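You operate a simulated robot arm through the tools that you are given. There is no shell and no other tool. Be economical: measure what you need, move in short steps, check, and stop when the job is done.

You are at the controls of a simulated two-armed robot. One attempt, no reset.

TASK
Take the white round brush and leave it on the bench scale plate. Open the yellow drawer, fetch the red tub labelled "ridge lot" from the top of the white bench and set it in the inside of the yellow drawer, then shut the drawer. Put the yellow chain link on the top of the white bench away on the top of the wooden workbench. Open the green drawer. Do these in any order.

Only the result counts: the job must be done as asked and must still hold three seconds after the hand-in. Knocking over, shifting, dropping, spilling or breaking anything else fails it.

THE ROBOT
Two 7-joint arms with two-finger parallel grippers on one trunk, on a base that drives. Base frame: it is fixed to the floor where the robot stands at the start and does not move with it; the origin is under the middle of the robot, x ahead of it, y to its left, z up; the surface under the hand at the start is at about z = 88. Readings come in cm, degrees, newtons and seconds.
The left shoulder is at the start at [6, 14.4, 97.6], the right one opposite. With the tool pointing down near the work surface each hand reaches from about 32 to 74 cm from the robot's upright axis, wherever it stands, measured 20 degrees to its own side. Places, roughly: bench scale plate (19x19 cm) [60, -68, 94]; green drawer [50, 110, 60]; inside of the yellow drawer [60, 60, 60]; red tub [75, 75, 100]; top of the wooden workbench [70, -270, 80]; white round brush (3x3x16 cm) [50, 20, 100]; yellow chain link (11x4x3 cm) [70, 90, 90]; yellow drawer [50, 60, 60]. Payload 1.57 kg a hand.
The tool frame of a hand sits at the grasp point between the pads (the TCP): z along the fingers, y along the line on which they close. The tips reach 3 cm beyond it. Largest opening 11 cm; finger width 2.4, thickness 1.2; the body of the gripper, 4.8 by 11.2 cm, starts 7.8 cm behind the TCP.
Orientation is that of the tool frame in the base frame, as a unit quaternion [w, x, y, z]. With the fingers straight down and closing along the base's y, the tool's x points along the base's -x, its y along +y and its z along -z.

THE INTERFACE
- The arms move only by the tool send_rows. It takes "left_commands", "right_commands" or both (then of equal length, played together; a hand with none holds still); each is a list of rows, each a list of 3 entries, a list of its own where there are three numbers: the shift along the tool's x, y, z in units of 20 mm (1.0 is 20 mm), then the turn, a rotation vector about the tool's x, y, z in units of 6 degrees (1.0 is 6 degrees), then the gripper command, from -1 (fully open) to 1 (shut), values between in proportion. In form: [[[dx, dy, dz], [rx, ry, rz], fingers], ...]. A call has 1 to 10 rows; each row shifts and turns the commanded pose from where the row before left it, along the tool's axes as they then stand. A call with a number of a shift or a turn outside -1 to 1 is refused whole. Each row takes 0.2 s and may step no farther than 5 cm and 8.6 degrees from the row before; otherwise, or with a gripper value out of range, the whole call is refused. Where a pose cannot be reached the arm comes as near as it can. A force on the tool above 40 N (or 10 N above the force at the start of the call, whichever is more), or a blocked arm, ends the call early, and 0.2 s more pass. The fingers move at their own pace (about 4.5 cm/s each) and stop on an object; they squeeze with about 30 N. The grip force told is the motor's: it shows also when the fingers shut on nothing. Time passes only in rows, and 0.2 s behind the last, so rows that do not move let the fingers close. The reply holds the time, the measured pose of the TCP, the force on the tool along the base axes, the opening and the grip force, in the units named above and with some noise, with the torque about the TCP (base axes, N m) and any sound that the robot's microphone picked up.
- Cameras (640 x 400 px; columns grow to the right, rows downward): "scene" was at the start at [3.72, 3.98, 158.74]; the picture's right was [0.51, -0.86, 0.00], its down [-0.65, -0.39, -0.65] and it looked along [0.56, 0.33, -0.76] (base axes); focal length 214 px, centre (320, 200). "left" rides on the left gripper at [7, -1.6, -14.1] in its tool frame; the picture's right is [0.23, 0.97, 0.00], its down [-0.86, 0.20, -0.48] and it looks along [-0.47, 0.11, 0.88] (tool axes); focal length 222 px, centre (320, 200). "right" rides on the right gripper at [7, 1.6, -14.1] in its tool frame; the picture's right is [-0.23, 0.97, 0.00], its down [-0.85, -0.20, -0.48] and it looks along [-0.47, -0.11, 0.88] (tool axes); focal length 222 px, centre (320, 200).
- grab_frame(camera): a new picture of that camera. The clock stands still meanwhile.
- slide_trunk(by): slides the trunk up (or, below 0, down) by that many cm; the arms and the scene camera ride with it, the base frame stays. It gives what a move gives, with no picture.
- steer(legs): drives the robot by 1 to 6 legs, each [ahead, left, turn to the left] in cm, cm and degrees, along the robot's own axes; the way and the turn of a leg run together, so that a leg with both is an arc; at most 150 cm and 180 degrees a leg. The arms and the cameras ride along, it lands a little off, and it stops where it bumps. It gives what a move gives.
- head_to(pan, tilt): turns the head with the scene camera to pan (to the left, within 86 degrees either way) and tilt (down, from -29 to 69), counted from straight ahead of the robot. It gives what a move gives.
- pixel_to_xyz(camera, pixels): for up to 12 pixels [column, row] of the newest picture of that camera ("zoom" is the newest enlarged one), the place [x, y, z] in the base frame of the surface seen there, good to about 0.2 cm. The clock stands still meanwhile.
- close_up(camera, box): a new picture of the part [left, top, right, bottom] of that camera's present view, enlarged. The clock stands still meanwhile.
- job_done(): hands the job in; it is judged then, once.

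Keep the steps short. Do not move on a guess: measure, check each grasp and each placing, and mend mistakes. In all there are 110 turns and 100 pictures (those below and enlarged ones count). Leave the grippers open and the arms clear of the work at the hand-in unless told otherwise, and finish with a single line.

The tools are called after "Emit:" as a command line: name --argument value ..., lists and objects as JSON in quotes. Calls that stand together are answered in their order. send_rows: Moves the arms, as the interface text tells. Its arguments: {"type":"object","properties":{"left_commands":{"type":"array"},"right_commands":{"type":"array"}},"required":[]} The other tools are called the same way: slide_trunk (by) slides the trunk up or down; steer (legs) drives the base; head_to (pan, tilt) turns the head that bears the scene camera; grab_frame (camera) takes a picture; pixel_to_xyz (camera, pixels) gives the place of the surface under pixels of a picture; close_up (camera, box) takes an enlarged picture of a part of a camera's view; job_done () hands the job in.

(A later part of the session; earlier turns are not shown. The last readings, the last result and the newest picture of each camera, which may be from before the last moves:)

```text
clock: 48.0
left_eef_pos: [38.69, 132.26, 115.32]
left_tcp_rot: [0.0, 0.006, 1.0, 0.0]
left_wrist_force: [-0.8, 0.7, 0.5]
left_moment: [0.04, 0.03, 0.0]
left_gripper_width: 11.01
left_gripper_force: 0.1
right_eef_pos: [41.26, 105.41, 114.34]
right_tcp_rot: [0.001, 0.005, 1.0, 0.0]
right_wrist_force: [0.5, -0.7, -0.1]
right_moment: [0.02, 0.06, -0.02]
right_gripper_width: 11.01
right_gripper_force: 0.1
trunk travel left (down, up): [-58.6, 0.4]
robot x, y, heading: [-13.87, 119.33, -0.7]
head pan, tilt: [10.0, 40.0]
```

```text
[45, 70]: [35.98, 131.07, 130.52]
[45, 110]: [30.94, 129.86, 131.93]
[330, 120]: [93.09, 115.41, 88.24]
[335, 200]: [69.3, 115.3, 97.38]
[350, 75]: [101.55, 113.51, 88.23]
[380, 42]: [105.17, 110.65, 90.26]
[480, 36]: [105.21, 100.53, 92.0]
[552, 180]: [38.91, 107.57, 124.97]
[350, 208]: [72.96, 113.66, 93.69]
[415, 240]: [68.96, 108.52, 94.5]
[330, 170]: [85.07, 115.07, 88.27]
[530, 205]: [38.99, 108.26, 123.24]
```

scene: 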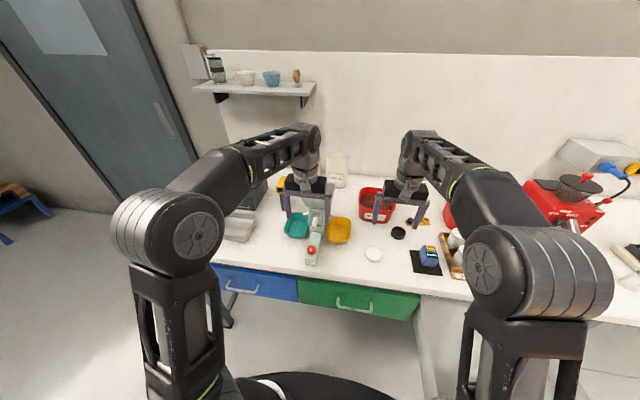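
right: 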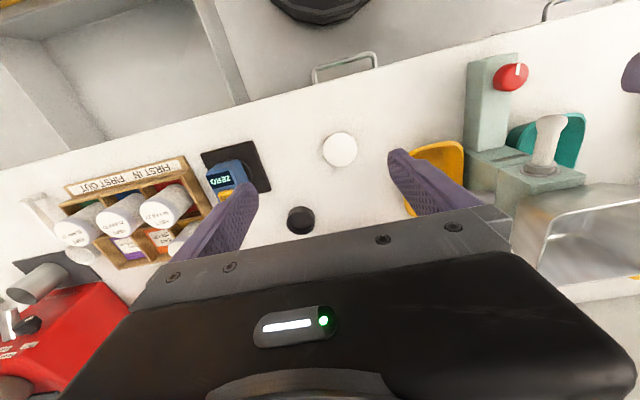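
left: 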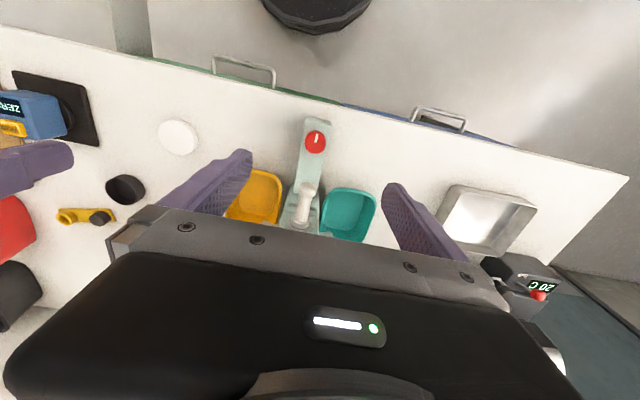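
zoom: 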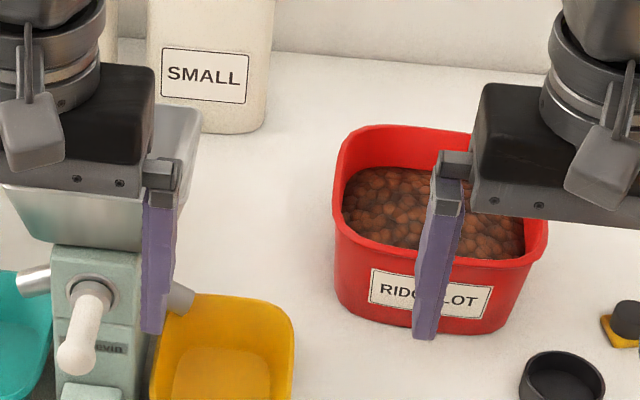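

Emit:
pixel_to_xyz --camera "zoom" --pixels '[[192, 120], [185, 150], [120, 225], [30, 225], [185, 295], [90, 260], [220, 60], [260, 60], [290, 320], [220, 10], [80, 340], [340, 170]]'

```text
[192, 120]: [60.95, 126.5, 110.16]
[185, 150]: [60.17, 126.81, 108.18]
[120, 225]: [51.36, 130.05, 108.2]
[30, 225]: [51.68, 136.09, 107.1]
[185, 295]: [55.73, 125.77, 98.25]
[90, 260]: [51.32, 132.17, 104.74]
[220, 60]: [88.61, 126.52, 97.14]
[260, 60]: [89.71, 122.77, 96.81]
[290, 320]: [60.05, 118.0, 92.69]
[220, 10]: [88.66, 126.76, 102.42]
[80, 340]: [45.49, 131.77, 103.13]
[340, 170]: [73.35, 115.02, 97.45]
```

The tub is axis-aligned and spans about y 98.5–115.5 and x 64–81, with its rim at z 97.4. The hopper ends at y 126.5, so the left hand has room. I'll move the hands laterally over the left and right walls, then drive 24 cm ahead.

Emit:
send_rows --left_commands '[[[0, -0.95, 0], [0, 0, 0], 0], [[0, -0.95, 0], [0, 0, 0], 0], [[0, -0.95, 0], [0, 0, 0], 0], [[0, -0.95, 0], [0, 0, 0], 0], [[0, -0.95, 0], [0, 0, 0], 0], [[0, -0.95, 0], [0, 0, 0], 0], [[0, -0.95, 0], [0, 0, 0], 0], [[0, -0.95, 0], [0, 0, 0], 0], [[0, -0.95, 0], [0, 0, 0], 0]]' --right_commands '[[[0, -0.36, 0], [0, 0, 0], 0], [[0, -0.36, 0], [0, 0, 0], 0], [[0, -0.36, 0], [0, 0, 0], 0], [[0, -0.36, 0], [0, 0, 0], 0], [[0, -0.36, 0], [0, 0, 0], 0], [[0, -0.36, 0], [0, 0, 0], 0], [[0, -0.36, 0], [0, 0, 0], 0], [[0, -0.36, 0], [0, 0, 0], 0], [[0, -0.36, 0], [0, 0, 0], 0]]'

Emit:
steer --legs '[[22, 0, 0.7]]'

Emit:
head_to --pan -8 --tilt 45

Emit:
grab_frame --camera "scene"

```text
clock: 50.0
left_eef_pos: [38.55, 124.86, 115.28]
left_tcp_rot: [0.004, 0.006, 1.0, 0.001]
left_wrist_force: [0.0, 0.5, 0.8]
left_moment: [0.01, 0.0, 0.0]
left_gripper_width: 5.5
left_gripper_force: 0.1
left hand out of reach, approached as far as the arm can: row 4, 5, 6, 7, 8, 9
right_eef_pos: [41.3, 98.79, 114.37]
right_tcp_rot: [0.002, 0.005, 1.0, 0.001]
right_wrist_force: [0.0, 0.1, 0.2]
right_moment: [0.01, -0.01, 0.02]
right_gripper_width: 5.51
right_gripper_force: 0.1
trunk travel left (down, up): [-58.6, 0.4]
robot x, y, heading: [-14.02, 119.04, -0.6]
head pan, tilt: [10.0, 40.0]
```

```text
clock: 51.7
left_eef_pos: [60.55, 125.19, 115.26]
left_tcp_rot: [0.003, 0.001, 1.0, -0.001]
left_wrist_force: [1.0, -0.3, 0.2]
left_moment: [0.01, 0.02, 0.0]
left_gripper_width: 5.5
left_gripper_force: 0.1
right_eef_pos: [63.49, 99.21, 114.28]
right_tcp_rot: [0.001, 0.0, 1.0, 0.0]
right_wrist_force: [0.4, -0.7, 0.3]
right_moment: [0.0, 0.04, 0.01]
right_gripper_width: 5.48
right_gripper_force: 0.0
trunk travel left (down, up): [-58.6, 0.4]
robot x, y, heading: [8.18, 118.9, -0.0]
head pan, tilt: [10.0, 40.0]
```

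```text
clock: 52.5
left_eef_pos: [60.29, 125.23, 115.31]
left_tcp_rot: [0.004, 0.001, 1.0, 0.0]
left_wrist_force: [0.1, -0.2, 0.2]
left_moment: [0.01, 0.0, -0.02]
left_gripper_width: 5.52
left_gripper_force: 0.0
right_eef_pos: [63.33, 99.29, 114.38]
right_tcp_rot: [0.003, 0.001, 1.0, 0.0]
right_wrist_force: [-0.5, -1.0, 0.0]
right_moment: [0.02, 0.01, 0.0]
right_gripper_width: 5.52
right_gripper_force: 0.0
trunk travel left (down, up): [-58.6, 0.4]
robot x, y, heading: [8.28, 119.01, -0.3]
head pan, tilt: [-8.0, 45.0]
```

```text
69 pictures are left
```

scene: 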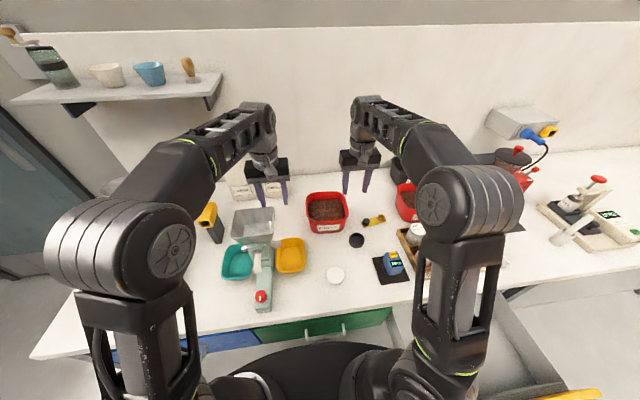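

The left hand can't reach that far inward from here, since its limit is about 6 cm left of centre. I'll back off, turn right 15° and re-approach so the tub sits straight ahead of the robot.

Emit:
steer --legs '[[-20, 0, 0], [0, 0, -15], [0, 10.3, 0]]'

Emit:
send_rows --right_commands '[[[0, 1, 0], [0, 0, 0], 0], [[0, 1, 0], [0, 0, 0], 0], [[0, 1, 0], [0, 0, 0], 0], [[0, 1, 0], [0, 0, 0], 0], [[0, 1, 0], [0, 0, 0], 0], [[0, 0.5, 0], [0, 0, 0], 0]]'

Emit:
steer --legs '[[20.6, 0, 0]]'

Emit:
grab_frame --camera "scene"

```text
clock: 55.8
left_eef_pos: [42.6, 121.2, 115.2]
left_tcp_rot: [0.004, 0.132, 0.991, -0.001]
left_wrist_force: [0.8, 1.3, -0.4]
left_moment: [-0.06, 0.01, 0.01]
left_gripper_width: 5.49
left_gripper_force: 0.0
right_eef_pos: [38.79, 95.29, 114.55]
right_tcp_rot: [0.002, 0.131, 0.991, 0.0]
right_wrist_force: [0.3, 1.0, 0.6]
right_moment: [-0.03, 0.03, 0.0]
right_gripper_width: 5.48
right_gripper_force: 0.0
trunk travel left (down, up): [-58.6, 0.4]
robot x, y, heading: [-9.67, 129.09, -15.2]
head pan, tilt: [-8.0, 45.0]
```

```text
clock: 57.2
left_eef_pos: [42.53, 121.04, 115.24]
left_tcp_rot: [0.003, 0.132, 0.991, -0.002]
left_wrist_force: [0.0, 0.2, -0.1]
left_moment: [0.03, 0.04, -0.02]
left_gripper_width: 5.49
left_gripper_force: 0.1
right_eef_pos: [40.89, 103.97, 114.3]
right_tcp_rot: [0.002, 0.131, 0.991, 0.001]
right_wrist_force: [0.3, -0.5, 0.3]
right_moment: [-0.03, 0.04, 0.03]
right_gripper_width: 5.5
right_gripper_force: 0.0
right hand out of reach, approached as far as the arm can: row 5
trunk travel left (down, up): [-58.6, 0.4]
robot x, y, heading: [-9.49, 128.76, -15.2]
head pan, tilt: [-8.0, 45.0]
```

```text
clock: 58.8
left_eef_pos: [62.95, 115.57, 115.2]
left_tcp_rot: [0.004, 0.133, 0.991, 0.0]
left_wrist_force: [0.1, 0.0, 0.6]
left_moment: [0.01, 0.02, -0.03]
left_gripper_width: 5.51
left_gripper_force: 0.0
right_eef_pos: [61.22, 98.29, 114.2]
right_tcp_rot: [0.002, 0.13, 0.992, 0.001]
right_wrist_force: [0.4, 0.5, 0.4]
right_moment: [0.04, -0.01, 0.01]
right_gripper_width: 5.47
right_gripper_force: 0.0
trunk travel left (down, up): [-58.6, 0.4]
robot x, y, heading: [10.99, 123.19, -15.1]
head pan, tilt: [-8.0, 45.0]
```

```text
68 pictures are left
```

scene: 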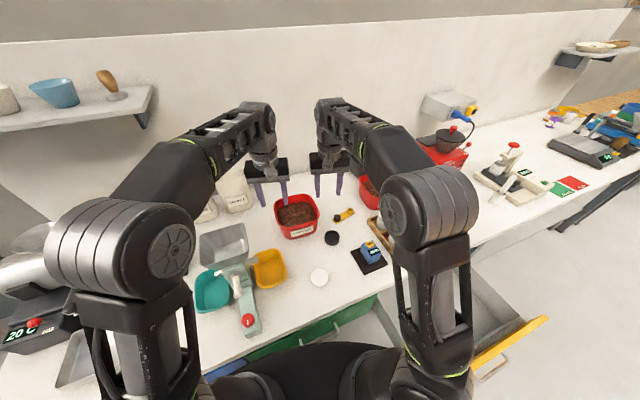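

Both hands are close to the tub. I'll yaw both by +15° to square up with its walls, then measure the rim again.

Emit:
send_rows --left_commands '[[[0, 0, 0], [0, 0, -0.84], 0], [[0, 0, 0], [0, 0, -0.84], 0], [[0, 0, 0], [0, 0, -0.84], 0]]' --right_commands '[[[0, 0, 0], [0, 0, -0.84], 0], [[0, 0, 0], [0, 0, -0.84], 0], [[0, 0, 0], [0, 0, -0.84], 0]]'

Emit:
close_up --camera "scene" --box '[250, 180, 346, 240]'

Emit:
pixel_to_xyz --camera "zoom" --pixels '[[175, 150], [190, 230], [455, 150], [462, 240], [230, 300], [440, 270], [330, 300], [300, 90], [380, 100], [178, 190], [465, 200], [300, 200]]'

```text
clock: 59.6
left_eef_pos: [62.87, 115.57, 115.17]
left_tcp_rot: [0.003, 0.0, 1.0, 0.0]
left_wrist_force: [-0.3, -0.6, -0.4]
left_moment: [0.02, -0.04, 0.0]
left_gripper_width: 5.5
left_gripper_force: 0.0
right_eef_pos: [61.11, 98.47, 114.3]
right_tcp_rot: [0.004, -0.001, 1.0, 0.0]
right_wrist_force: [-0.1, -0.4, 0.3]
right_moment: [-0.02, 0.0, -0.01]
right_gripper_width: 5.52
right_gripper_force: 0.1
trunk travel left (down, up): [-58.6, 0.4]
robot x, y, heading: [11.03, 122.99, -15.2]
head pan, tilt: [-8.0, 45.0]
```

```text
6.67 times, centred on (298, 210) of scene
```

zoom: 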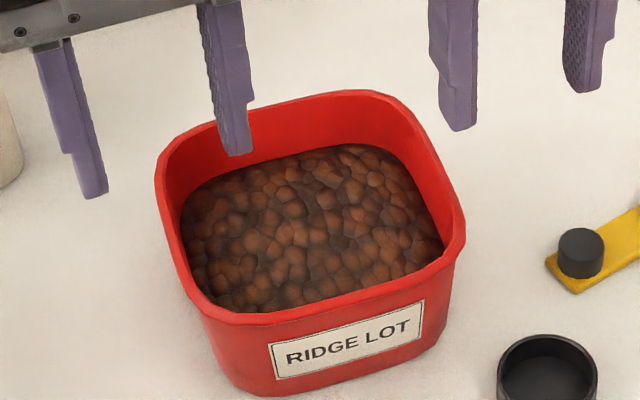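

```text
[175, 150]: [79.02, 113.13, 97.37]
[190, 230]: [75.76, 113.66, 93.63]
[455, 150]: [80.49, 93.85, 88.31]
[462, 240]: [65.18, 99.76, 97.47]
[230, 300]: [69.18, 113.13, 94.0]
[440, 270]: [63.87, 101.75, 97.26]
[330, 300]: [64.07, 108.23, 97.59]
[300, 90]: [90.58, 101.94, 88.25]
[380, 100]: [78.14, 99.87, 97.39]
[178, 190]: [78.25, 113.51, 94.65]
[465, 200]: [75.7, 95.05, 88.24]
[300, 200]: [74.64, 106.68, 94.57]
```

I'll sample more rim points to fix the wall centre lines.

Emit:
pixel_to_xyz --camera "zoom" --pixels '[[432, 165], [440, 185], [448, 185], [425, 150], [160, 185], [166, 185], [163, 205], [170, 215], [270, 101], [320, 93], [350, 95], [182, 250]]'

```text
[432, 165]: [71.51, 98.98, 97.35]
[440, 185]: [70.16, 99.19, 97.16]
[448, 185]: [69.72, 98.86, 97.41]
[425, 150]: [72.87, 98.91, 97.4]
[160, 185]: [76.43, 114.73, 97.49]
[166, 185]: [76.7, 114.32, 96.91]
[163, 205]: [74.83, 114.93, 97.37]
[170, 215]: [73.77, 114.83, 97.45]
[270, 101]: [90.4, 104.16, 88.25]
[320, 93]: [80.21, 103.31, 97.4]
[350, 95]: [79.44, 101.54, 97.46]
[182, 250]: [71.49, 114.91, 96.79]
```

At x 72.2 the wall centre lines are y 114.9 (left) and 99.0 (right). I'll move the hands over them and part way down, to tips at about z 99, then check.

Emit:
send_rows --left_commands '[[[-0.93, -0.07, 0], [0, 0, 0], 0], [[-0.93, -0.07, 0], [0, 0, 0], 0], [[-0.93, -0.07, 0], [0, 0, 0], 0], [[-0.93, -0.07, 0], [0, 0, 0], 0], [[-0.93, -0.07, 0], [0, 0, 0], 0], [[0, 0, 0], [0, 0, 0], 0]]' --right_commands '[[[-0.92, 0.05, 0], [0, 0, 0], 0], [[-0.92, 0.05, 0], [0, 0, 0], 0], [[-0.92, 0.05, 0], [0, 0, 0], 0], [[-0.92, 0.05, 0], [0, 0, 0], 0], [[-0.92, 0.05, 0], [0, 0, 0], 0], [[-0.92, 0.05, 0], [0, 0, 0], 0]]'

Emit:
send_rows --left_commands '[[[0, 0, 1], [0, 0, 0], 0], [[0, 0, 1], [0, 0, 0], 0], [[0, 0, 1], [0, 0, 0], 0], [[0, 0, 1], [0, 0, 0], 0], [[0, 0, 1], [0, 0, 0], 0], [[0, 0, 1], [0, 0, 0], 0], [[0, 0, 0.5], [0, 0, 0], 0]]' --right_commands '[[[0, 0, 1], [0, 0, 0], 0], [[0, 0, 1], [0, 0, 0], 0], [[0, 0, 1], [0, 0, 0], 0], [[0, 0, 1], [0, 0, 0], 0], [[0, 0, 1], [0, 0, 0], 0], [[0, 0, 1], [0, 0, 0], 0], [[0, 0, 0], [0, 0, 0], 0]]'

Emit:
close_up --camera "scene" --box '[220, 150, 380, 250]'

```text
clock: 61.0
left_eef_pos: [62.82, 115.62, 115.14]
left_tcp_rot: [0.004, 0.002, 1.0, -0.001]
left_wrist_force: [-0.2, -0.5, -0.2]
left_moment: [-0.02, -0.01, 0.05]
left_gripper_width: 5.51
left_gripper_force: 0.0
left hand out of reach, approached as far as the arm can: row 1, 2, 3, 4, 5
right_eef_pos: [61.2, 98.3, 114.19]
right_tcp_rot: [0.003, -0.001, 1.0, 0.001]
right_wrist_force: [-0.8, -0.5, 0.0]
right_moment: [0.01, -0.03, -0.01]
right_gripper_width: 5.51
right_gripper_force: 0.0
right hand out of reach, approached as far as the arm can: row 1, 2, 3, 4, 5, 6
trunk travel left (down, up): [-58.6, 0.4]
robot x, y, heading: [10.91, 123.07, -15.3]
head pan, tilt: [-8.0, 45.0]
```

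```text
clock: 62.6
left_eef_pos: [62.98, 115.84, 102.28]
left_tcp_rot: [0.004, 0.0, 1.0, -0.002]
left_wrist_force: [-0.4, -0.3, 0.2]
left_moment: [0.02, 0.0, 0.03]
left_gripper_width: 5.48
left_gripper_force: 0.2
right_eef_pos: [61.14, 98.53, 102.17]
right_tcp_rot: [0.003, -0.002, 1.0, 0.001]
right_wrist_force: [0.2, 0.1, 0.9]
right_moment: [-0.02, 0.0, 0.03]
right_gripper_width: 5.51
right_gripper_force: 0.0
trunk travel left (down, up): [-58.6, 0.4]
robot x, y, heading: [10.78, 123.22, -15.3]
head pan, tilt: [-8.0, 45.0]
```

```text
4.00 times, centred on (300, 200) of scene
```

zoom: 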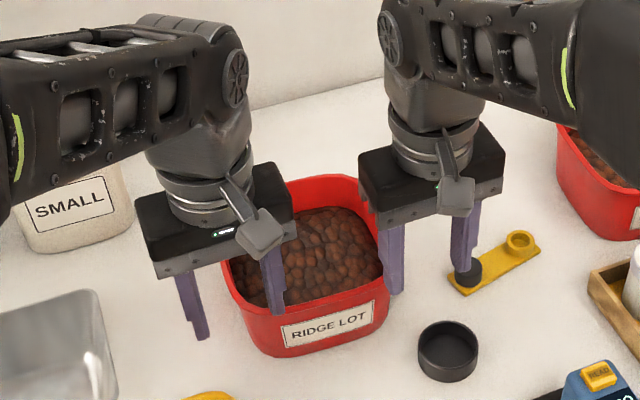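

At z 115 the arms were at their reach limit, but at z 102 there's room. The tips at about z 99 clear the rim, so I'll move forward from here.

Emit:
send_rows --left_commands '[[[-0.93, -0.08, 0], [0, 0, 0], 0], [[-0.93, -0.08, 0], [0, 0, 0], 0], [[-0.93, -0.08, 0], [0, 0, 0], 0], [[-0.93, -0.08, 0], [0, 0, 0], 0], [[-0.93, -0.08, 0], [0, 0, 0], 0], [[0, 0, 0], [0, 0, 0], 0]]' --right_commands '[[[-0.92, 0.04, 0], [0, 0, 0], 0], [[-0.92, 0.04, 0], [0, 0, 0], 0], [[-0.92, 0.04, 0], [0, 0, 0], 0], [[-0.92, 0.04, 0], [0, 0, 0], 0], [[-0.92, 0.04, 0], [0, 0, 0], 0], [[-0.92, 0.04, 0], [0, 0, 0], 0]]'

Emit:
close_up --camera "scene" --box '[220, 150, 380, 250]'

```text
clock: 64.0
left_eef_pos: [72.3, 114.88, 102.54]
left_tcp_rot: [0.003, 0.001, 1.0, -0.001]
left_wrist_force: [0.0, -0.3, 0.1]
left_moment: [-0.01, 0.05, 0.05]
left_gripper_width: 5.51
left_gripper_force: 0.1
right_eef_pos: [72.1, 98.64, 102.5]
right_tcp_rot: [0.003, -0.002, 1.0, 0.001]
right_wrist_force: [-0.1, 0.2, -0.5]
right_moment: [0.0, 0.0, -0.01]
right_gripper_width: 5.51
right_gripper_force: 0.2
trunk travel left (down, up): [-58.6, 0.4]
robot x, y, heading: [10.54, 123.45, -15.0]
head pan, tilt: [-8.0, 45.0]
```

```text
4.00 times, centred on (300, 200) of scene
```

zoom: 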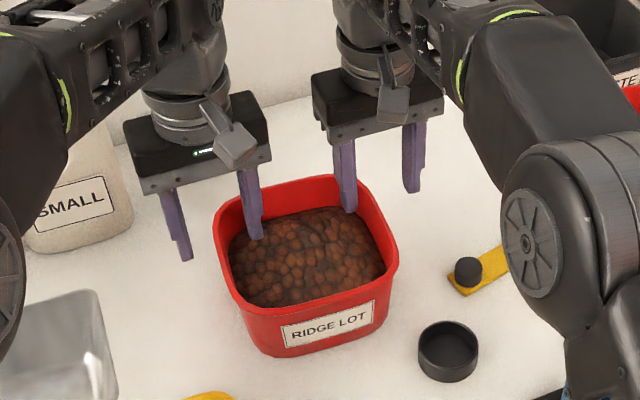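

The hands straddle the two side walls. I'll descend about 4.1 cm so the pads span the walls while the tips stay above the beans.

Emit:
send_rows --left_commands '[[[0, 0, 0.7], [0, 0, 0], 0], [[0, 0, 0.7], [0, 0, 0], 0], [[0, 0, 0.65], [0, 0, 0], 0], [[0, 0, 0], [0, 0, 0], 0]]' --right_commands '[[[0, 0.17, 0.7], [0, 0, 0], 0], [[0, 0, 0.7], [0, 0, 0], 0], [[0, 0, 0.65], [0, 0, 0], 0], [[0, 0, 0], [0, 0, 0], 0]]'

Emit:
close_up --camera "scene" --box '[240, 165, 352, 235]'

```text
clock: 65.0
left_eef_pos: [72.3, 114.76, 98.29]
left_tcp_rot: [0.003, 0.001, 1.0, -0.001]
left_wrist_force: [0.4, 0.4, -0.2]
left_moment: [0.01, 0.0, 0.01]
left_gripper_width: 5.49
left_gripper_force: 0.1
right_eef_pos: [72.16, 99.05, 98.27]
right_tcp_rot: [0.003, -0.001, 1.0, 0.0]
right_wrist_force: [0.6, 0.3, -0.1]
right_moment: [0.0, 0.02, 0.0]
right_gripper_width: 5.51
right_gripper_force: 0.0
trunk travel left (down, up): [-58.6, 0.4]
robot x, y, heading: [10.62, 123.12, -15.2]
head pan, tilt: [-8.0, 45.0]
```

```text
5.71 times, centred on (296, 200) of scene
```

zoom: 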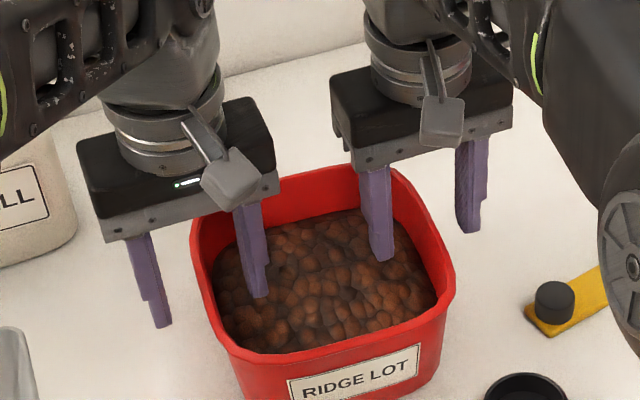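

The walls sit between the finger pairs, so I'll close both grippers.

Emit:
send_rows --left_commands '[[[0, 0, 0], [0, 0, 0], 0.5], [[0, 0, 0], [0, 0, 0], 1], [[0, 0, 0], [0, 0, 0], 1], [[0, 0, 0], [0, 0, 0], 1], [[0, 0, 0], [0, 0, 0], 1]]' --right_commands '[[[0, 0, 0], [0, 0, 0], 0.5], [[0, 0, 0], [0, 0, 0], 1], [[0, 0, 0], [0, 0, 0], 1], [[0, 0, 0], [0, 0, 0], 1], [[0, 0, 0], [0, 0, 0], 1]]'

Emit:
close_up --camera "scene" --box '[240, 165, 352, 235]'

```text
clock: 66.2
left_eef_pos: [72.28, 114.83, 98.16]
left_tcp_rot: [0.002, 0.0, 1.0, -0.002]
left_wrist_force: [-3.0, -4.0, 0.0]
left_moment: [-0.6, -0.37, -0.37]
left_gripper_width: 0.54
left_gripper_force: 25.5
right_eef_pos: [72.14, 99.11, 98.24]
right_tcp_rot: [0.003, 0.0, 1.0, 0.0]
right_wrist_force: [3.5, 1.7, 0.0]
right_moment: [0.61, 0.32, -0.36]
right_gripper_width: 0.5
right_gripper_force: 25.4
trunk travel left (down, up): [-58.6, 0.4]
robot x, y, heading: [11.0, 123.51, -15.4]
head pan, tilt: [-8.0, 45.0]
```

```text
5.71 times, centred on (296, 200) of scene
```

zoom: 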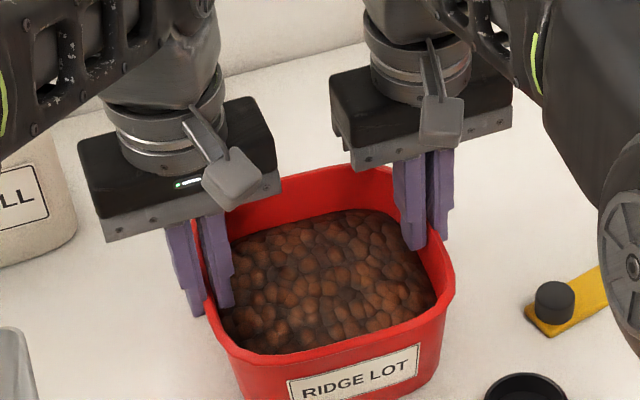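

Both walls are held, with openings of about 0.5 cm. I'll lift 6 cm with both hands together.

Emit:
send_rows --left_commands '[[[0, 0, -0.5], [0, 0, 0], 1], [[0, 0, -0.5], [0, 0, 0], 1], [[0, 0, -0.5], [0, 0, 0], 1], [[0, 0, -0.5], [0, 0, 0], 1], [[0, 0, -0.5], [0, 0, 0], 1], [[0, 0, -0.5], [0, 0, 0], 1]]' --right_commands '[[[0, 0, -0.5], [0, 0, 0], 1], [[0, 0, -0.5], [0, 0, 0], 1], [[0, 0, -0.5], [0, 0, 0], 1], [[0, 0, -0.5], [0, 0, 0], 1], [[0, 0, -0.5], [0, 0, 0], 1], [[0, 0, -0.5], [0, 0, 0], 1]]'

Emit:
grab_frame --camera "scene"

```text
clock: 67.6
left_eef_pos: [72.3, 114.95, 104.19]
left_tcp_rot: [0.002, 0.0, 1.0, -0.001]
left_wrist_force: [-5.8, -2.7, -4.1]
left_moment: [-0.52, 0.11, -0.43]
left_gripper_width: 0.39
left_gripper_force: 24.5
right_eef_pos: [72.13, 99.17, 103.36]
right_tcp_rot: [0.005, 0.001, 1.0, 0.001]
right_wrist_force: [6.5, 2.5, -2.3]
right_moment: [0.63, -0.04, -0.52]
right_gripper_width: 0.62
right_gripper_force: 25.9
right hand out of reach, approached as far as the arm can: row 6
trunk travel left (down, up): [-58.6, 0.4]
robot x, y, heading: [10.57, 123.16, -15.0]
head pan, tilt: [-8.0, 45.0]
```

```text
62 pictures are left
```

scene: 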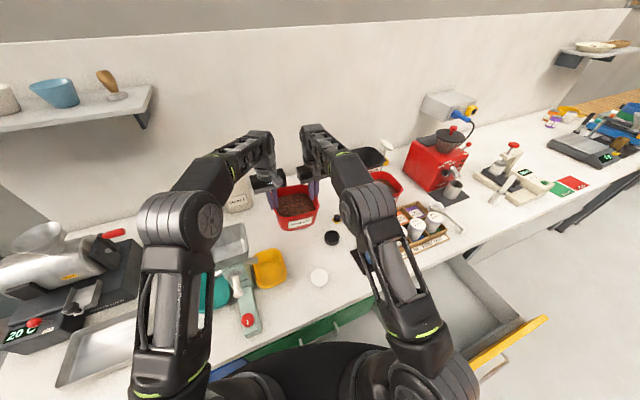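

The tub is lifted about 5 cm and weighs around 0.65 kg. I'll level the left hand by 0.8 cm and back straight away from the bench.

Emit:
send_rows --left_commands '[[[0, 0, 0.4], [0, 0, 0], 1], [[0, 0, 0], [0, 0, 0], 1]]'

Emit:
steer --legs '[[-19.3, -5.6, 0]]'

Emit:
grab_frame --camera "scene"

```text
clock: 68.2
left_eef_pos: [72.39, 114.97, 103.37]
left_tcp_rot: [0.002, 0.0, 1.0, -0.001]
left_wrist_force: [-6.8, -2.4, -1.9]
left_moment: [-0.58, 0.05, -0.46]
left_gripper_width: 0.55
left_gripper_force: 26.1
right_eef_pos: [72.08, 99.14, 103.23]
right_tcp_rot: [0.004, 0.0, 1.0, 0.0]
right_wrist_force: [5.7, 2.6, -3.4]
right_moment: [0.53, -0.04, -0.52]
right_gripper_width: 0.53
right_gripper_force: 25.7
trunk travel left (down, up): [-58.6, 0.4]
robot x, y, heading: [10.59, 123.5, -15.4]
head pan, tilt: [-8.0, 45.0]
```

```text
clock: 69.8
left_eef_pos: [52.19, 114.64, 103.52]
left_tcp_rot: [0.004, 0.003, 1.0, -0.001]
left_wrist_force: [-6.2, -3.1, -3.1]
left_moment: [-0.56, 0.14, -0.44]
left_gripper_width: 0.5
left_gripper_force: 25.9
right_eef_pos: [51.89, 98.85, 103.36]
right_tcp_rot: [0.005, 0.001, 1.0, 0.001]
right_wrist_force: [5.6, 1.8, -2.9]
right_moment: [0.53, -0.22, -0.54]
right_gripper_width: 0.54
right_gripper_force: 25.4
trunk travel left (down, up): [-58.6, 0.4]
robot x, y, heading: [-9.36, 123.45, -15.3]
head pan, tilt: [-8.0, 45.0]
```

```text
61 pictures are left
```

scene: 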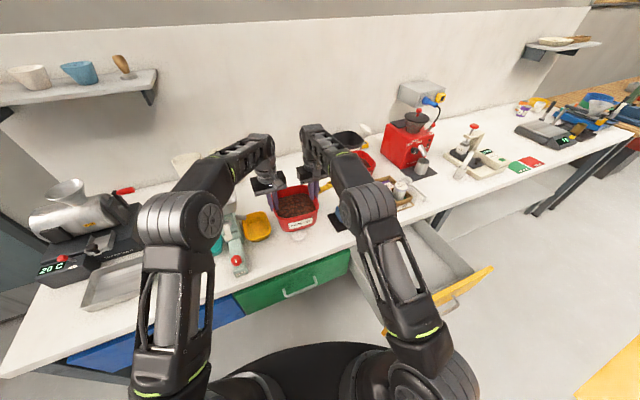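

The tub is steady. I'll back it off the bench another 30 cm, then shift right over the open drawer.

Emit:
steer --legs '[[-29.5, -7.9, 0], [11.6, -43.2, 0]]'

Emit:
grab_frame --camera "scene"

```text
clock: 74.2
left_eef_pos: [21.86, 70.04, 103.19]
left_tcp_rot: [0.002, 0.001, 1.0, -0.001]
left_wrist_force: [-5.3, 0.8, -2.3]
left_moment: [-0.48, 0.01, -0.42]
left_gripper_width: 0.52
left_gripper_force: 25.3
right_eef_pos: [21.65, 54.22, 103.26]
right_tcp_rot: [0.005, 0.0, 1.0, 0.001]
right_wrist_force: [5.8, -1.2, -2.0]
right_moment: [0.51, 0.03, -0.43]
right_gripper_width: 0.52
right_gripper_force: 24.9
trunk travel left (down, up): [-58.6, 0.4]
robot x, y, heading: [-39.7, 78.05, -15.1]
head pan, tilt: [-8.0, 45.0]
```

```text
60 pictures are left
```

scene: 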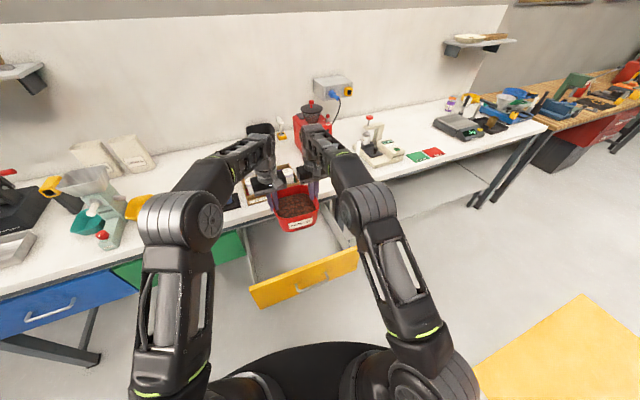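

The tub is over the drawer at about (21.8, 62.1). I'll lower the trunk 22 cm and check the clearance.

Emit:
slide_trunk --by -22

Emit:
close_up --camera "scene" --box '[200, 150, 400, 275]'

```text
clock: 76.5
left_eef_pos: [21.95, 70.21, 81.32]
left_tcp_rot: [0.003, 0.0, 1.0, 0.0]
left_wrist_force: [-5.9, 0.4, -2.3]
left_moment: [-0.49, 0.44, -0.48]
left_gripper_width: 0.55
left_gripper_force: 25.4
right_eef_pos: [21.57, 54.32, 81.28]
right_tcp_rot: [0.004, -0.001, 1.0, 0.0]
right_wrist_force: [6.5, -1.2, -3.4]
right_moment: [0.49, -0.42, -0.54]
right_gripper_width: 0.51
right_gripper_force: 25.8
trunk travel left (down, up): [-36.6, 22.4]
robot x, y, heading: [-40.15, 78.52, -15.1]
head pan, tilt: [-8.0, 45.0]
```

```text
3.20 times, centred on (300, 212) of scene
```

zoom: 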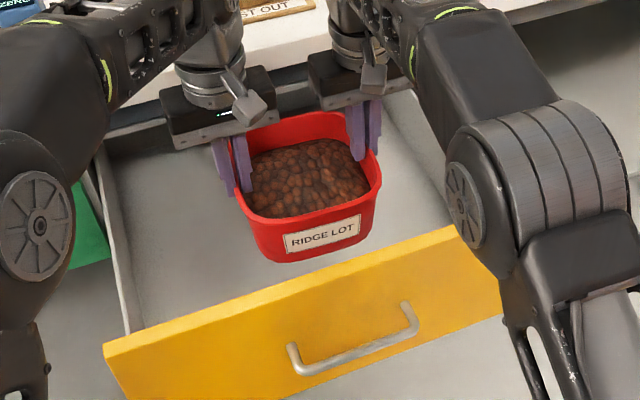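

The tub clears the drawer front. I'll lower 10.6 cm more, to just above the floor, then make contact.

Emit:
slide_trunk --by -10.6

Emit:
slide_trunk --by -0.6

Emit:
close_up --camera "scene" --box '[200, 130, 400, 255]'

```text
clock: 77.9
left_eef_pos: [21.85, 70.1, 70.71]
left_tcp_rot: [0.002, 0.001, 1.0, -0.001]
left_wrist_force: [-5.6, 1.7, -2.1]
left_moment: [-0.52, -0.04, -0.41]
left_gripper_width: 0.53
left_gripper_force: 25.5
right_eef_pos: [21.49, 54.37, 70.63]
right_tcp_rot: [0.004, -0.001, 1.0, 0.0]
right_wrist_force: [5.1, -0.6, -3.1]
right_moment: [0.5, 0.03, -0.45]
right_gripper_width: 0.5
right_gripper_force: 24.9
trunk travel left (down, up): [-26.0, 33.0]
robot x, y, heading: [-40.03, 78.62, -15.3]
head pan, tilt: [-8.0, 45.0]
```

```text
clock: 78.4
left_eef_pos: [21.84, 70.17, 70.12]
left_tcp_rot: [0.002, 0.002, 1.0, 0.0]
left_wrist_force: [-4.4, 1.0, -0.9]
left_moment: [-0.48, 0.02, -0.42]
left_gripper_width: 0.54
left_gripper_force: 25.5
right_eef_pos: [21.63, 54.36, 70.06]
right_tcp_rot: [0.006, -0.001, 1.0, 0.001]
right_wrist_force: [5.4, -0.7, 1.1]
right_moment: [0.52, 0.3, -0.43]
right_gripper_width: 0.49
right_gripper_force: 25.2
trunk travel left (down, up): [-25.4, 33.6]
robot x, y, heading: [-39.74, 78.52, -15.2]
head pan, tilt: [-8.0, 45.0]
```

```text
3.20 times, centred on (300, 192) of scene
```

zoom: 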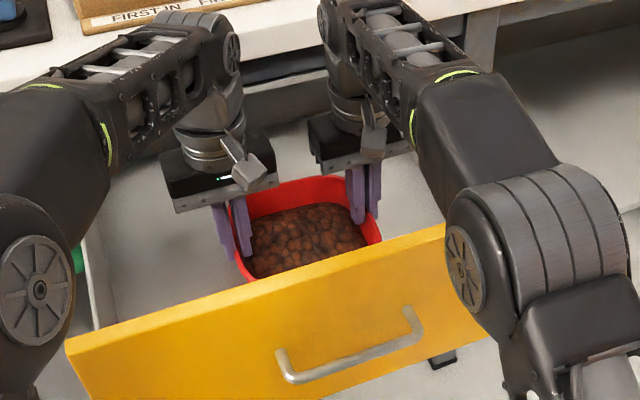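

The hands now carry almost no weight, so the tub is on the drawer floor. I'll open both grippers part way and then raise the trunk.

Emit:
send_rows --left_commands '[[[0, 0, 0.06], [0, 0, 0], 1], [[0, 0, 0], [0, 0, 0], 0.4], [[0, 0, 0], [0, 0, 0], 0.4], [[0, 0, 0], [0, 0, 0], 0.4], [[0, 0, 0], [0, 0, 0], 0.4]]' --right_commands '[[[0, 0, 0.06], [0, 0, 0], 1], [[0, 0, 0], [0, 0, 0], 0.4], [[0, 0, 0], [0, 0, 0], 0.4], [[0, 0, 0], [0, 0, 0], 0.4], [[0, 0, 0], [0, 0, 0], 0.4]]'

Emit:
slide_trunk --by 25

Emit:
grab_frame --camera "scene"

```text
clock: 79.6
left_eef_pos: [21.6, 70.1, 70.06]
left_tcp_rot: [0.003, 0.001, 1.0, 0.0]
left_wrist_force: [0.7, 0.3, -0.3]
left_moment: [-0.02, -0.03, 0.0]
left_gripper_width: 3.28
left_gripper_force: 0.1
right_eef_pos: [21.59, 54.24, 69.99]
right_tcp_rot: [0.006, -0.001, 1.0, 0.001]
right_wrist_force: [-0.1, -0.1, 0.4]
right_moment: [-0.02, 0.01, 0.01]
right_gripper_width: 3.31
right_gripper_force: 0.0
trunk travel left (down, up): [-25.4, 33.6]
robot x, y, heading: [-39.83, 78.54, -15.1]
head pan, tilt: [-8.0, 45.0]
```

```text
clock: 82.2
left_eef_pos: [21.7, 70.14, 95.04]
left_tcp_rot: [0.003, 0.001, 1.0, -0.001]
left_wrist_force: [0.2, 0.6, 0.1]
left_moment: [0.0, -0.02, -0.02]
left_gripper_width: 3.28
left_gripper_force: 0.0
right_eef_pos: [21.63, 54.34, 94.9]
right_tcp_rot: [0.005, -0.001, 1.0, 0.001]
right_wrist_force: [0.2, -0.7, 0.8]
right_moment: [0.03, -0.01, -0.02]
right_gripper_width: 3.27
right_gripper_force: 0.0
trunk travel left (down, up): [-50.4, 8.6]
robot x, y, heading: [-40.13, 78.17, -15.2]
head pan, tilt: [-8.0, 45.0]
```

```text
57 pictures are left
```

scene: 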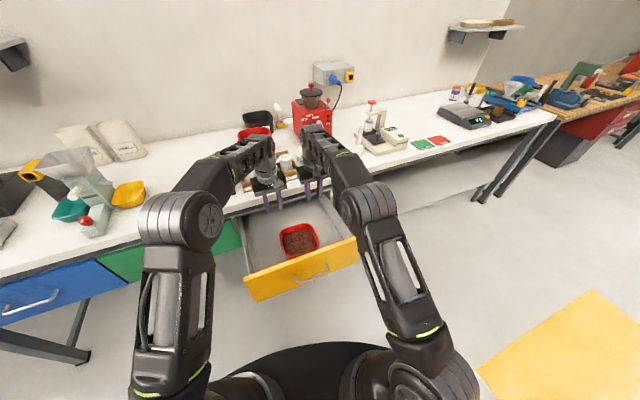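

The tub sits in the drawer. Next I'll back away, square the heading, reset the hands, and point the right hand forward again to push the drawer shut.

Emit:
steer --legs '[[-34, -9, 0], [0, 0, 15.1]]'

Emit:
send_rows --left_commands '[[[0, 0, 0], [0, 0, 0.84], -1], [[0, 0, 0], [0, 0, 0.84], -1], [[0, 0, 0], [0, 0, 0.84], -1], [[1, 1, 0], [0, 0, 0], -1], [[1, 1, 0], [0, 0, 0], -1], [[1, 1, 0], [0, 0, 0], -1], [[1, 1, 0], [0, 0, 0], -1], [[1, 1, 0], [0, 0, 0], -1], [[1, 1, 0], [0, 0, 0], -1], [[1, 1, 0], [0, 0, 0], -1]]' --right_commands '[[[0, 0, 0], [0, 0, 0.84], 1], [[0, 0, 0], [0, 0, 0.84], 1], [[0, 0, 0], [0, 0, 0.84], 1], [[0.9, -0.75, 0], [0, 0, 0], 1], [[0.9, -0.75, 0], [0, 0, 0], 1], [[0.9, -0.75, 0], [0, 0, 0], 1], [[0.9, -0.75, 0], [0, 0, 0], 1], [[0, 0, 0], [-0.7698, -0.7698, 0.7698], 1], [[0, 0, 0], [-0.7698, -0.7698, 0.7698], 1], [[0, 0, 0], [-0.7698, -0.7698, 0.7698], 1]]'

Emit:
send_rows --left_commands '[[[1, 1, 0], [0, 0, 0], -1], [[1, 1, 0], [0, 0, 0], -1], [[1, 1, 0], [0, 0, 0], -1], [[1, 1, 0], [0, 0, 0], -1], [[1, 1, 0], [0, 0, 0], -1], [[1, 1, 0], [0, 0, 0], -1], [[1, 1, 0], [0, 0, 0], -1]]' --right_commands '[[[0, 0, 0], [-0.7698, -0.7698, 0.7698], 1], [[0, 0, 0], [-0.7698, -0.7698, 0.7698], 1], [[0, 0, 0], [-0.7698, -0.7698, 0.7698], 1], [[0, 0, 0], [-0.7698, -0.7698, 0.7698], 1], [[0, 0, 0], [-0.7698, -0.7698, 0.7698], 1], [[0, 0, 0], [-0.7698, -0.7698, 0.7698], 1], [[0, 0, 0], [-0.7698, -0.7698, 0.7698], 1]]'

Emit:
send_rows --right_commands '[[[0, 0, 0], [-0.7698, -0.7698, 0.7698], 1], [[0, 0, 0], [-0.7698, -0.7698, 0.7698], 1], [[0, 0, 0], [-0.7698, -0.7698, 0.7698], 1], [[0, 0, 0], [-0.7698, -0.7698, 0.7698], 1], [[0, 0, 0], [-0.7698, -0.7698, 0.7698], 1]]'

```text
clock: 85.4
left_eef_pos: [-14.0, 87.09, 94.98]
left_tcp_rot: [0.002, -0.135, 0.991, -0.001]
left_wrist_force: [-0.6, 0.1, 0.0]
left_moment: [0.02, 0.02, 0.03]
left_gripper_width: 3.3
left_gripper_force: 0.1
right_eef_pos: [-9.85, 71.72, 95.04]
right_tcp_rot: [0.005, -0.136, 0.991, 0.0]
right_wrist_force: [-0.5, 0.1, -0.3]
right_moment: [0.03, 0.02, 0.0]
right_gripper_width: 3.3
right_gripper_force: 0.1
trunk travel left (down, up): [-50.4, 8.6]
robot x, y, heading: [-75.43, 78.2, 0.4]
head pan, tilt: [-8.0, 45.0]
```

```text
clock: 87.6
left_eef_pos: [-28.01, 100.94, 94.67]
left_tcp_rot: [0.004, -0.002, 1.0, 0.001]
left_wrist_force: [-0.2, -0.4, 0.1]
left_moment: [-0.01, -0.02, -0.01]
left_gripper_width: 10.97
left_gripper_force: 0.1
right_eef_pos: [-17.15, 65.79, 94.87]
right_tcp_rot: [0.125, 0.116, 0.978, 0.123]
right_wrist_force: [0.4, -0.4, 0.3]
right_moment: [0.0, 0.02, 0.01]
right_gripper_width: 0.03
right_gripper_force: 21.0
trunk travel left (down, up): [-50.4, 8.6]
robot x, y, heading: [-75.84, 78.12, 0.3]
head pan, tilt: [-8.0, 45.0]
```

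```text
clock: 89.2
left_eef_pos: [-42.48, 114.61, 94.58]
left_tcp_rot: [0.003, -0.002, 1.0, 0.0]
left_wrist_force: [-0.1, -0.4, 0.0]
left_moment: [0.01, 0.0, -0.01]
left_gripper_width: 11.03
left_gripper_force: 0.0
right_eef_pos: [-17.07, 65.6, 94.89]
right_tcp_rot: [0.374, 0.367, 0.764, 0.376]
right_wrist_force: [0.7, 0.1, 0.1]
right_moment: [0.04, 0.01, -0.02]
right_gripper_width: 0.02
right_gripper_force: 21.3
trunk travel left (down, up): [-50.4, 8.6]
robot x, y, heading: [-75.69, 78.04, 0.4]
head pan, tilt: [-8.0, 45.0]
```

```text
clock: 90.4
left_eef_pos: [-42.41, 114.4, 94.63]
left_tcp_rot: [0.003, -0.002, 1.0, 0.0]
left_wrist_force: [-0.4, -0.7, 0.2]
left_moment: [0.05, 0.01, -0.02]
left_gripper_width: 11.01
left_gripper_force: 0.2
right_eef_pos: [-17.14, 65.76, 94.61]
right_tcp_rot: [0.493, 0.494, 0.508, 0.505]
right_wrist_force: [1.0, -0.5, 0.4]
right_moment: [0.03, 0.04, 0.02]
right_gripper_width: 0.01
right_gripper_force: 21.1
right hand out of reach, approached as far as the arm can: row 5
trunk travel left (down, up): [-50.4, 8.6]
robot x, y, heading: [-75.45, 78.3, 0.4]
head pan, tilt: [-8.0, 45.0]
```

The right hand, fingers closed, is level and facing the drawer. I'll lower the trunk 20.6 cm to z 74, just above the bar, then drive ahead pushing the panel most of the way.

Emit:
slide_trunk --by -20.6

Emit:
steer --legs '[[0, -3, -0.4], [17, 0, 0]]'

Emit:
grab_frame --camera "scene"

```text
clock: 92.6
left_eef_pos: [-42.5, 114.54, 74.08]
left_tcp_rot: [0.002, -0.002, 1.0, 0.0]
left_wrist_force: [-1.2, 0.6, -1.3]
left_moment: [0.01, -0.04, -0.02]
left_gripper_width: 11.0
left_gripper_force: 0.1
right_eef_pos: [-17.23, 66.19, 73.83]
right_tcp_rot: [0.493, 0.491, 0.511, 0.505]
right_wrist_force: [0.3, -0.5, 0.1]
right_moment: [-0.01, 0.0, 0.04]
right_gripper_width: 0.0
right_gripper_force: 20.9
trunk travel left (down, up): [-29.8, 29.2]
robot x, y, heading: [-75.63, 78.61, 0.3]
head pan, tilt: [-8.0, 45.0]
```

```text
clock: 94.5
left_eef_pos: [-24.8, 111.15, 73.9]
left_tcp_rot: [0.003, 0.003, 1.0, 0.001]
left_wrist_force: [-0.2, -0.3, 0.6]
left_moment: [0.02, 0.01, 0.0]
left_gripper_width: 11.02
left_gripper_force: 0.0
right_eef_pos: [-0.08, 62.41, 73.79]
right_tcp_rot: [0.496, 0.495, 0.508, 0.502]
right_wrist_force: [0.7, 0.2, -0.4]
right_moment: [0.0, 0.01, 0.0]
right_gripper_width: 0.01
right_gripper_force: 21.2
trunk travel left (down, up): [-29.8, 29.2]
robot x, y, heading: [-57.98, 75.49, -0.3]
head pan, tilt: [-8.0, 45.0]
```

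```text
56 pictures are left
```

scene: 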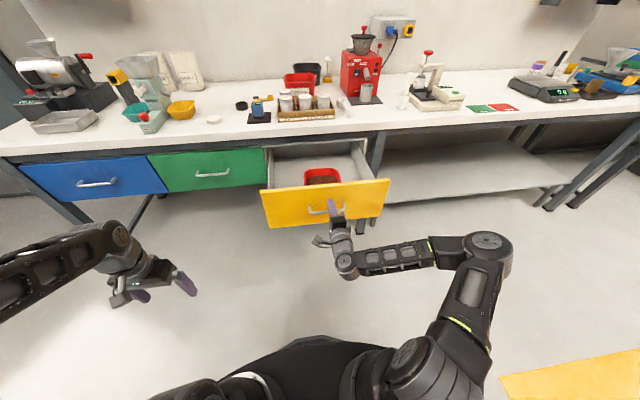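

Everything lines up and the tips are about 2.5 cm from the panel. I'll push 30 cm.

Emit:
steer --legs '[[30, 0, 0]]'

Emit:
grab_frame --camera "scene"

```text
clock: 96.5
left_eef_pos: [4.81, 111.36, 73.95]
left_tcp_rot: [0.002, 0.0, 1.0, 0.0]
left_wrist_force: [0.6, 0.7, -0.1]
left_moment: [0.04, 0.01, -0.03]
left_gripper_width: 10.99
left_gripper_force: 0.0
right_eef_pos: [29.71, 62.69, 73.88]
right_tcp_rot: [0.494, 0.494, 0.509, 0.504]
right_wrist_force: [0.6, -0.2, 0.7]
right_moment: [-0.01, -0.01, -0.07]
right_gripper_width: 0.02
right_gripper_force: 21.4
trunk travel left (down, up): [-29.8, 29.2]
robot x, y, heading: [-28.63, 75.32, -0.1]
head pan, tilt: [-8.0, 45.0]
```

```text
55 pictures are left
```

scene: 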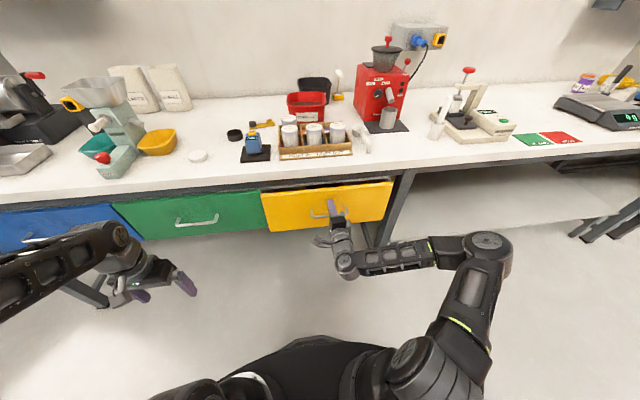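

The drawer is almost shut, with about 3 cm left. I'll finish with the arm so its force limit protects things.

Emit:
send_rows --right_commands '[[[0, 0, 0.4], [0, 0, 0], 1], [[0, 0, 0.4], [0, 0, 0], 1], [[0, 0, 0.4], [0, 0, 0], 1], [[0, 0, 0.4], [0, 0, 0], 1], [[0, 0, 0.3], [0, 0, 0], 1], [[0, 0, 0.2], [0, 0, 0], 1]]'

Emit:
close_up --camera "scene" --box '[220, 160, 420, 285]'

Emit:
pixel_to_xyz --camera "zoom" --pixels '[[180, 130], [200, 170], [480, 110], [90, 150], [500, 150]]'

```text
clock: 97.8
left_eef_pos: [4.69, 111.3, 74.0]
left_tcp_rot: [0.003, 0.001, 1.0, 0.0]
left_wrist_force: [-0.9, 0.4, 0.4]
left_moment: [-0.03, -0.04, 0.01]
left_gripper_width: 11.0
left_gripper_force: 0.1
right_eef_pos: [33.02, 62.81, 73.84]
right_tcp_rot: [0.493, 0.494, 0.51, 0.503]
right_wrist_force: [-18.4, -3.2, 4.6]
right_moment: [-0.05, -0.24, -0.28]
right_gripper_width: 0.0
right_gripper_force: 21.1
trunk travel left (down, up): [-29.8, 29.2]
robot x, y, heading: [-28.43, 75.19, -0.2]
head pan, tilt: [-8.0, 45.0]
stopped in row 6 (right hand): the force on the tool passed its limit at 46 N (the readings are from after the stop); the commanded pose is now the measured one
```

```text
3.20 times, centred on (320, 222) of scene
```

zoom: 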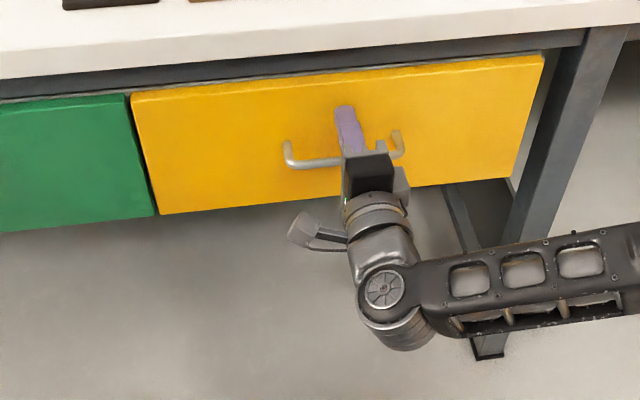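

```text
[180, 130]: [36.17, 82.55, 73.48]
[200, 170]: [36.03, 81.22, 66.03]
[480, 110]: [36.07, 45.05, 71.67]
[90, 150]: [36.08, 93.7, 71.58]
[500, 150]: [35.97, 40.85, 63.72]
```

The yellow drawer is shut: its face is at x 36.1, flush with the green one. I'll back off 13 cm, open the fingers, lower 4.7 cm and shift left to the green handle.

Emit:
steer --legs '[[-13, 0, 0.2], [0, 49.5, 0]]'

Emit:
slide_trunk --by -4.7

Emit:
send_rows --right_commands '[[[0, 0, 0], [0, 0, 0], -1], [[0, 0, 0], [0, 0, 0], -1], [[0, 0, 0], [0, 0, 0], -1], [[0, 0, 0], [0, 0, 0], -1], [[0, 0, 0], [0, 0, 0], -1], [[0, 0, 0], [0, 0, 0], -1]]'

Emit:
grab_frame --camera "right"

```text
clock: 101.6
left_eef_pos: [-7.86, 161.09, 73.89]
left_tcp_rot: [0.003, 0.001, 1.0, -0.001]
left_wrist_force: [-0.8, 0.0, -0.1]
left_moment: [-0.01, -0.02, 0.05]
left_gripper_width: 11.0
left_gripper_force: 0.0
right_eef_pos: [20.52, 112.51, 73.71]
right_tcp_rot: [0.493, 0.495, 0.51, 0.502]
right_wrist_force: [-1.0, -0.1, 0.7]
right_moment: [0.02, -0.01, -0.02]
right_gripper_width: 0.01
right_gripper_force: 21.2
trunk travel left (down, up): [-29.8, 29.2]
robot x, y, heading: [-41.56, 124.79, -0.0]
head pan, tilt: [-8.0, 45.0]
```

```text
clock: 102.5
left_eef_pos: [-7.93, 161.06, 69.24]
left_tcp_rot: [0.003, 0.001, 1.0, 0.0]
left_wrist_force: [-1.0, -0.3, -0.3]
left_moment: [0.01, 0.01, -0.02]
left_gripper_width: 10.99
left_gripper_force: 0.0
right_eef_pos: [20.51, 112.54, 68.9]
right_tcp_rot: [0.494, 0.495, 0.51, 0.501]
right_wrist_force: [-0.1, -0.7, 0.1]
right_moment: [0.01, -0.02, -0.02]
right_gripper_width: 0.0
right_gripper_force: 21.4
trunk travel left (down, up): [-25.1, 33.9]
robot x, y, heading: [-41.05, 125.36, 0.0]
head pan, tilt: [-8.0, 45.0]
```

```text
clock: 103.9
left_eef_pos: [-7.91, 160.97, 69.22]
left_tcp_rot: [0.003, 0.001, 1.0, -0.002]
left_wrist_force: [0.6, 0.1, -1.7]
left_moment: [-0.02, 0.0, 0.02]
left_gripper_width: 11.0
left_gripper_force: 0.0
right_eef_pos: [20.4, 112.46, 68.95]
right_tcp_rot: [0.494, 0.495, 0.51, 0.501]
right_wrist_force: [0.4, -0.7, 0.5]
right_moment: [0.01, 0.0, -0.03]
right_gripper_width: 11.0
right_gripper_force: 0.2
trunk travel left (down, up): [-25.1, 33.9]
robot x, y, heading: [-41.34, 125.16, -0.1]
head pan, tilt: [-8.0, 45.0]
```

```text
53 pictures are left
```

right: 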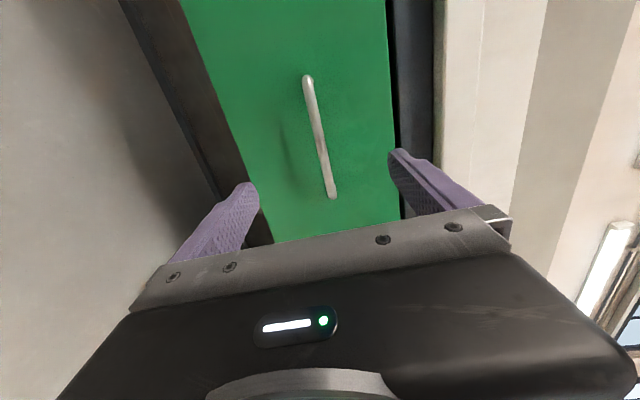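

The green bar is centred between the fingers. I'll drive 10 cm ahead, then fine-tune and grip.

Emit:
steer --legs '[[10, 0, 0]]'

Emit:
send_rows --right_commands '[[[0, 0.1, 0.35], [0, 0, 0], -1], [[0, 0, 0], [0, 0, 0], 0], [[0, 0, 0], [0, 0, 0], 1], [[0, 0, 0], [0, 0, 0], 1], [[0, 0, 0], [0, 0, 0], 1], [[0, 0, 0], [0, 0, 0], 1], [[0, 0, 0], [0, 0, 0], 1], [[0, 0, 0], [0, 0, 0], 1]]'

```text
clock: 105.0
left_eef_pos: [2.05, 161.09, 69.32]
left_tcp_rot: [0.003, 0.0, 1.0, 0.0]
left_wrist_force: [0.3, 0.7, -0.7]
left_moment: [0.01, 0.02, 0.0]
left_gripper_width: 11.0
left_gripper_force: 0.0
right_eef_pos: [30.54, 112.6, 68.84]
right_tcp_rot: [0.492, 0.494, 0.511, 0.502]
right_wrist_force: [-0.4, -0.2, -0.6]
right_moment: [-0.04, 0.03, 0.01]
right_gripper_width: 10.98
right_gripper_force: 0.1
trunk travel left (down, up): [-25.1, 33.9]
robot x, y, heading: [-31.5, 125.25, -0.1]
head pan, tilt: [-8.0, 45.0]
```

```text
clock: 106.8
left_eef_pos: [2.03, 161.08, 69.25]
left_tcp_rot: [0.002, 0.0, 1.0, -0.001]
left_wrist_force: [-0.7, -0.2, -0.3]
left_moment: [-0.04, 0.03, -0.02]
left_gripper_width: 10.98
left_gripper_force: 0.0
right_eef_pos: [31.26, 112.56, 69.04]
right_tcp_rot: [0.491, 0.495, 0.511, 0.502]
right_wrist_force: [-2.7, 0.6, -9.3]
right_moment: [0.48, 0.09, -0.08]
right_gripper_width: 1.17
right_gripper_force: 24.6
trunk travel left (down, up): [-25.1, 33.9]
robot x, y, heading: [-31.12, 124.81, -0.2]
head pan, tilt: [-8.0, 45.0]
```

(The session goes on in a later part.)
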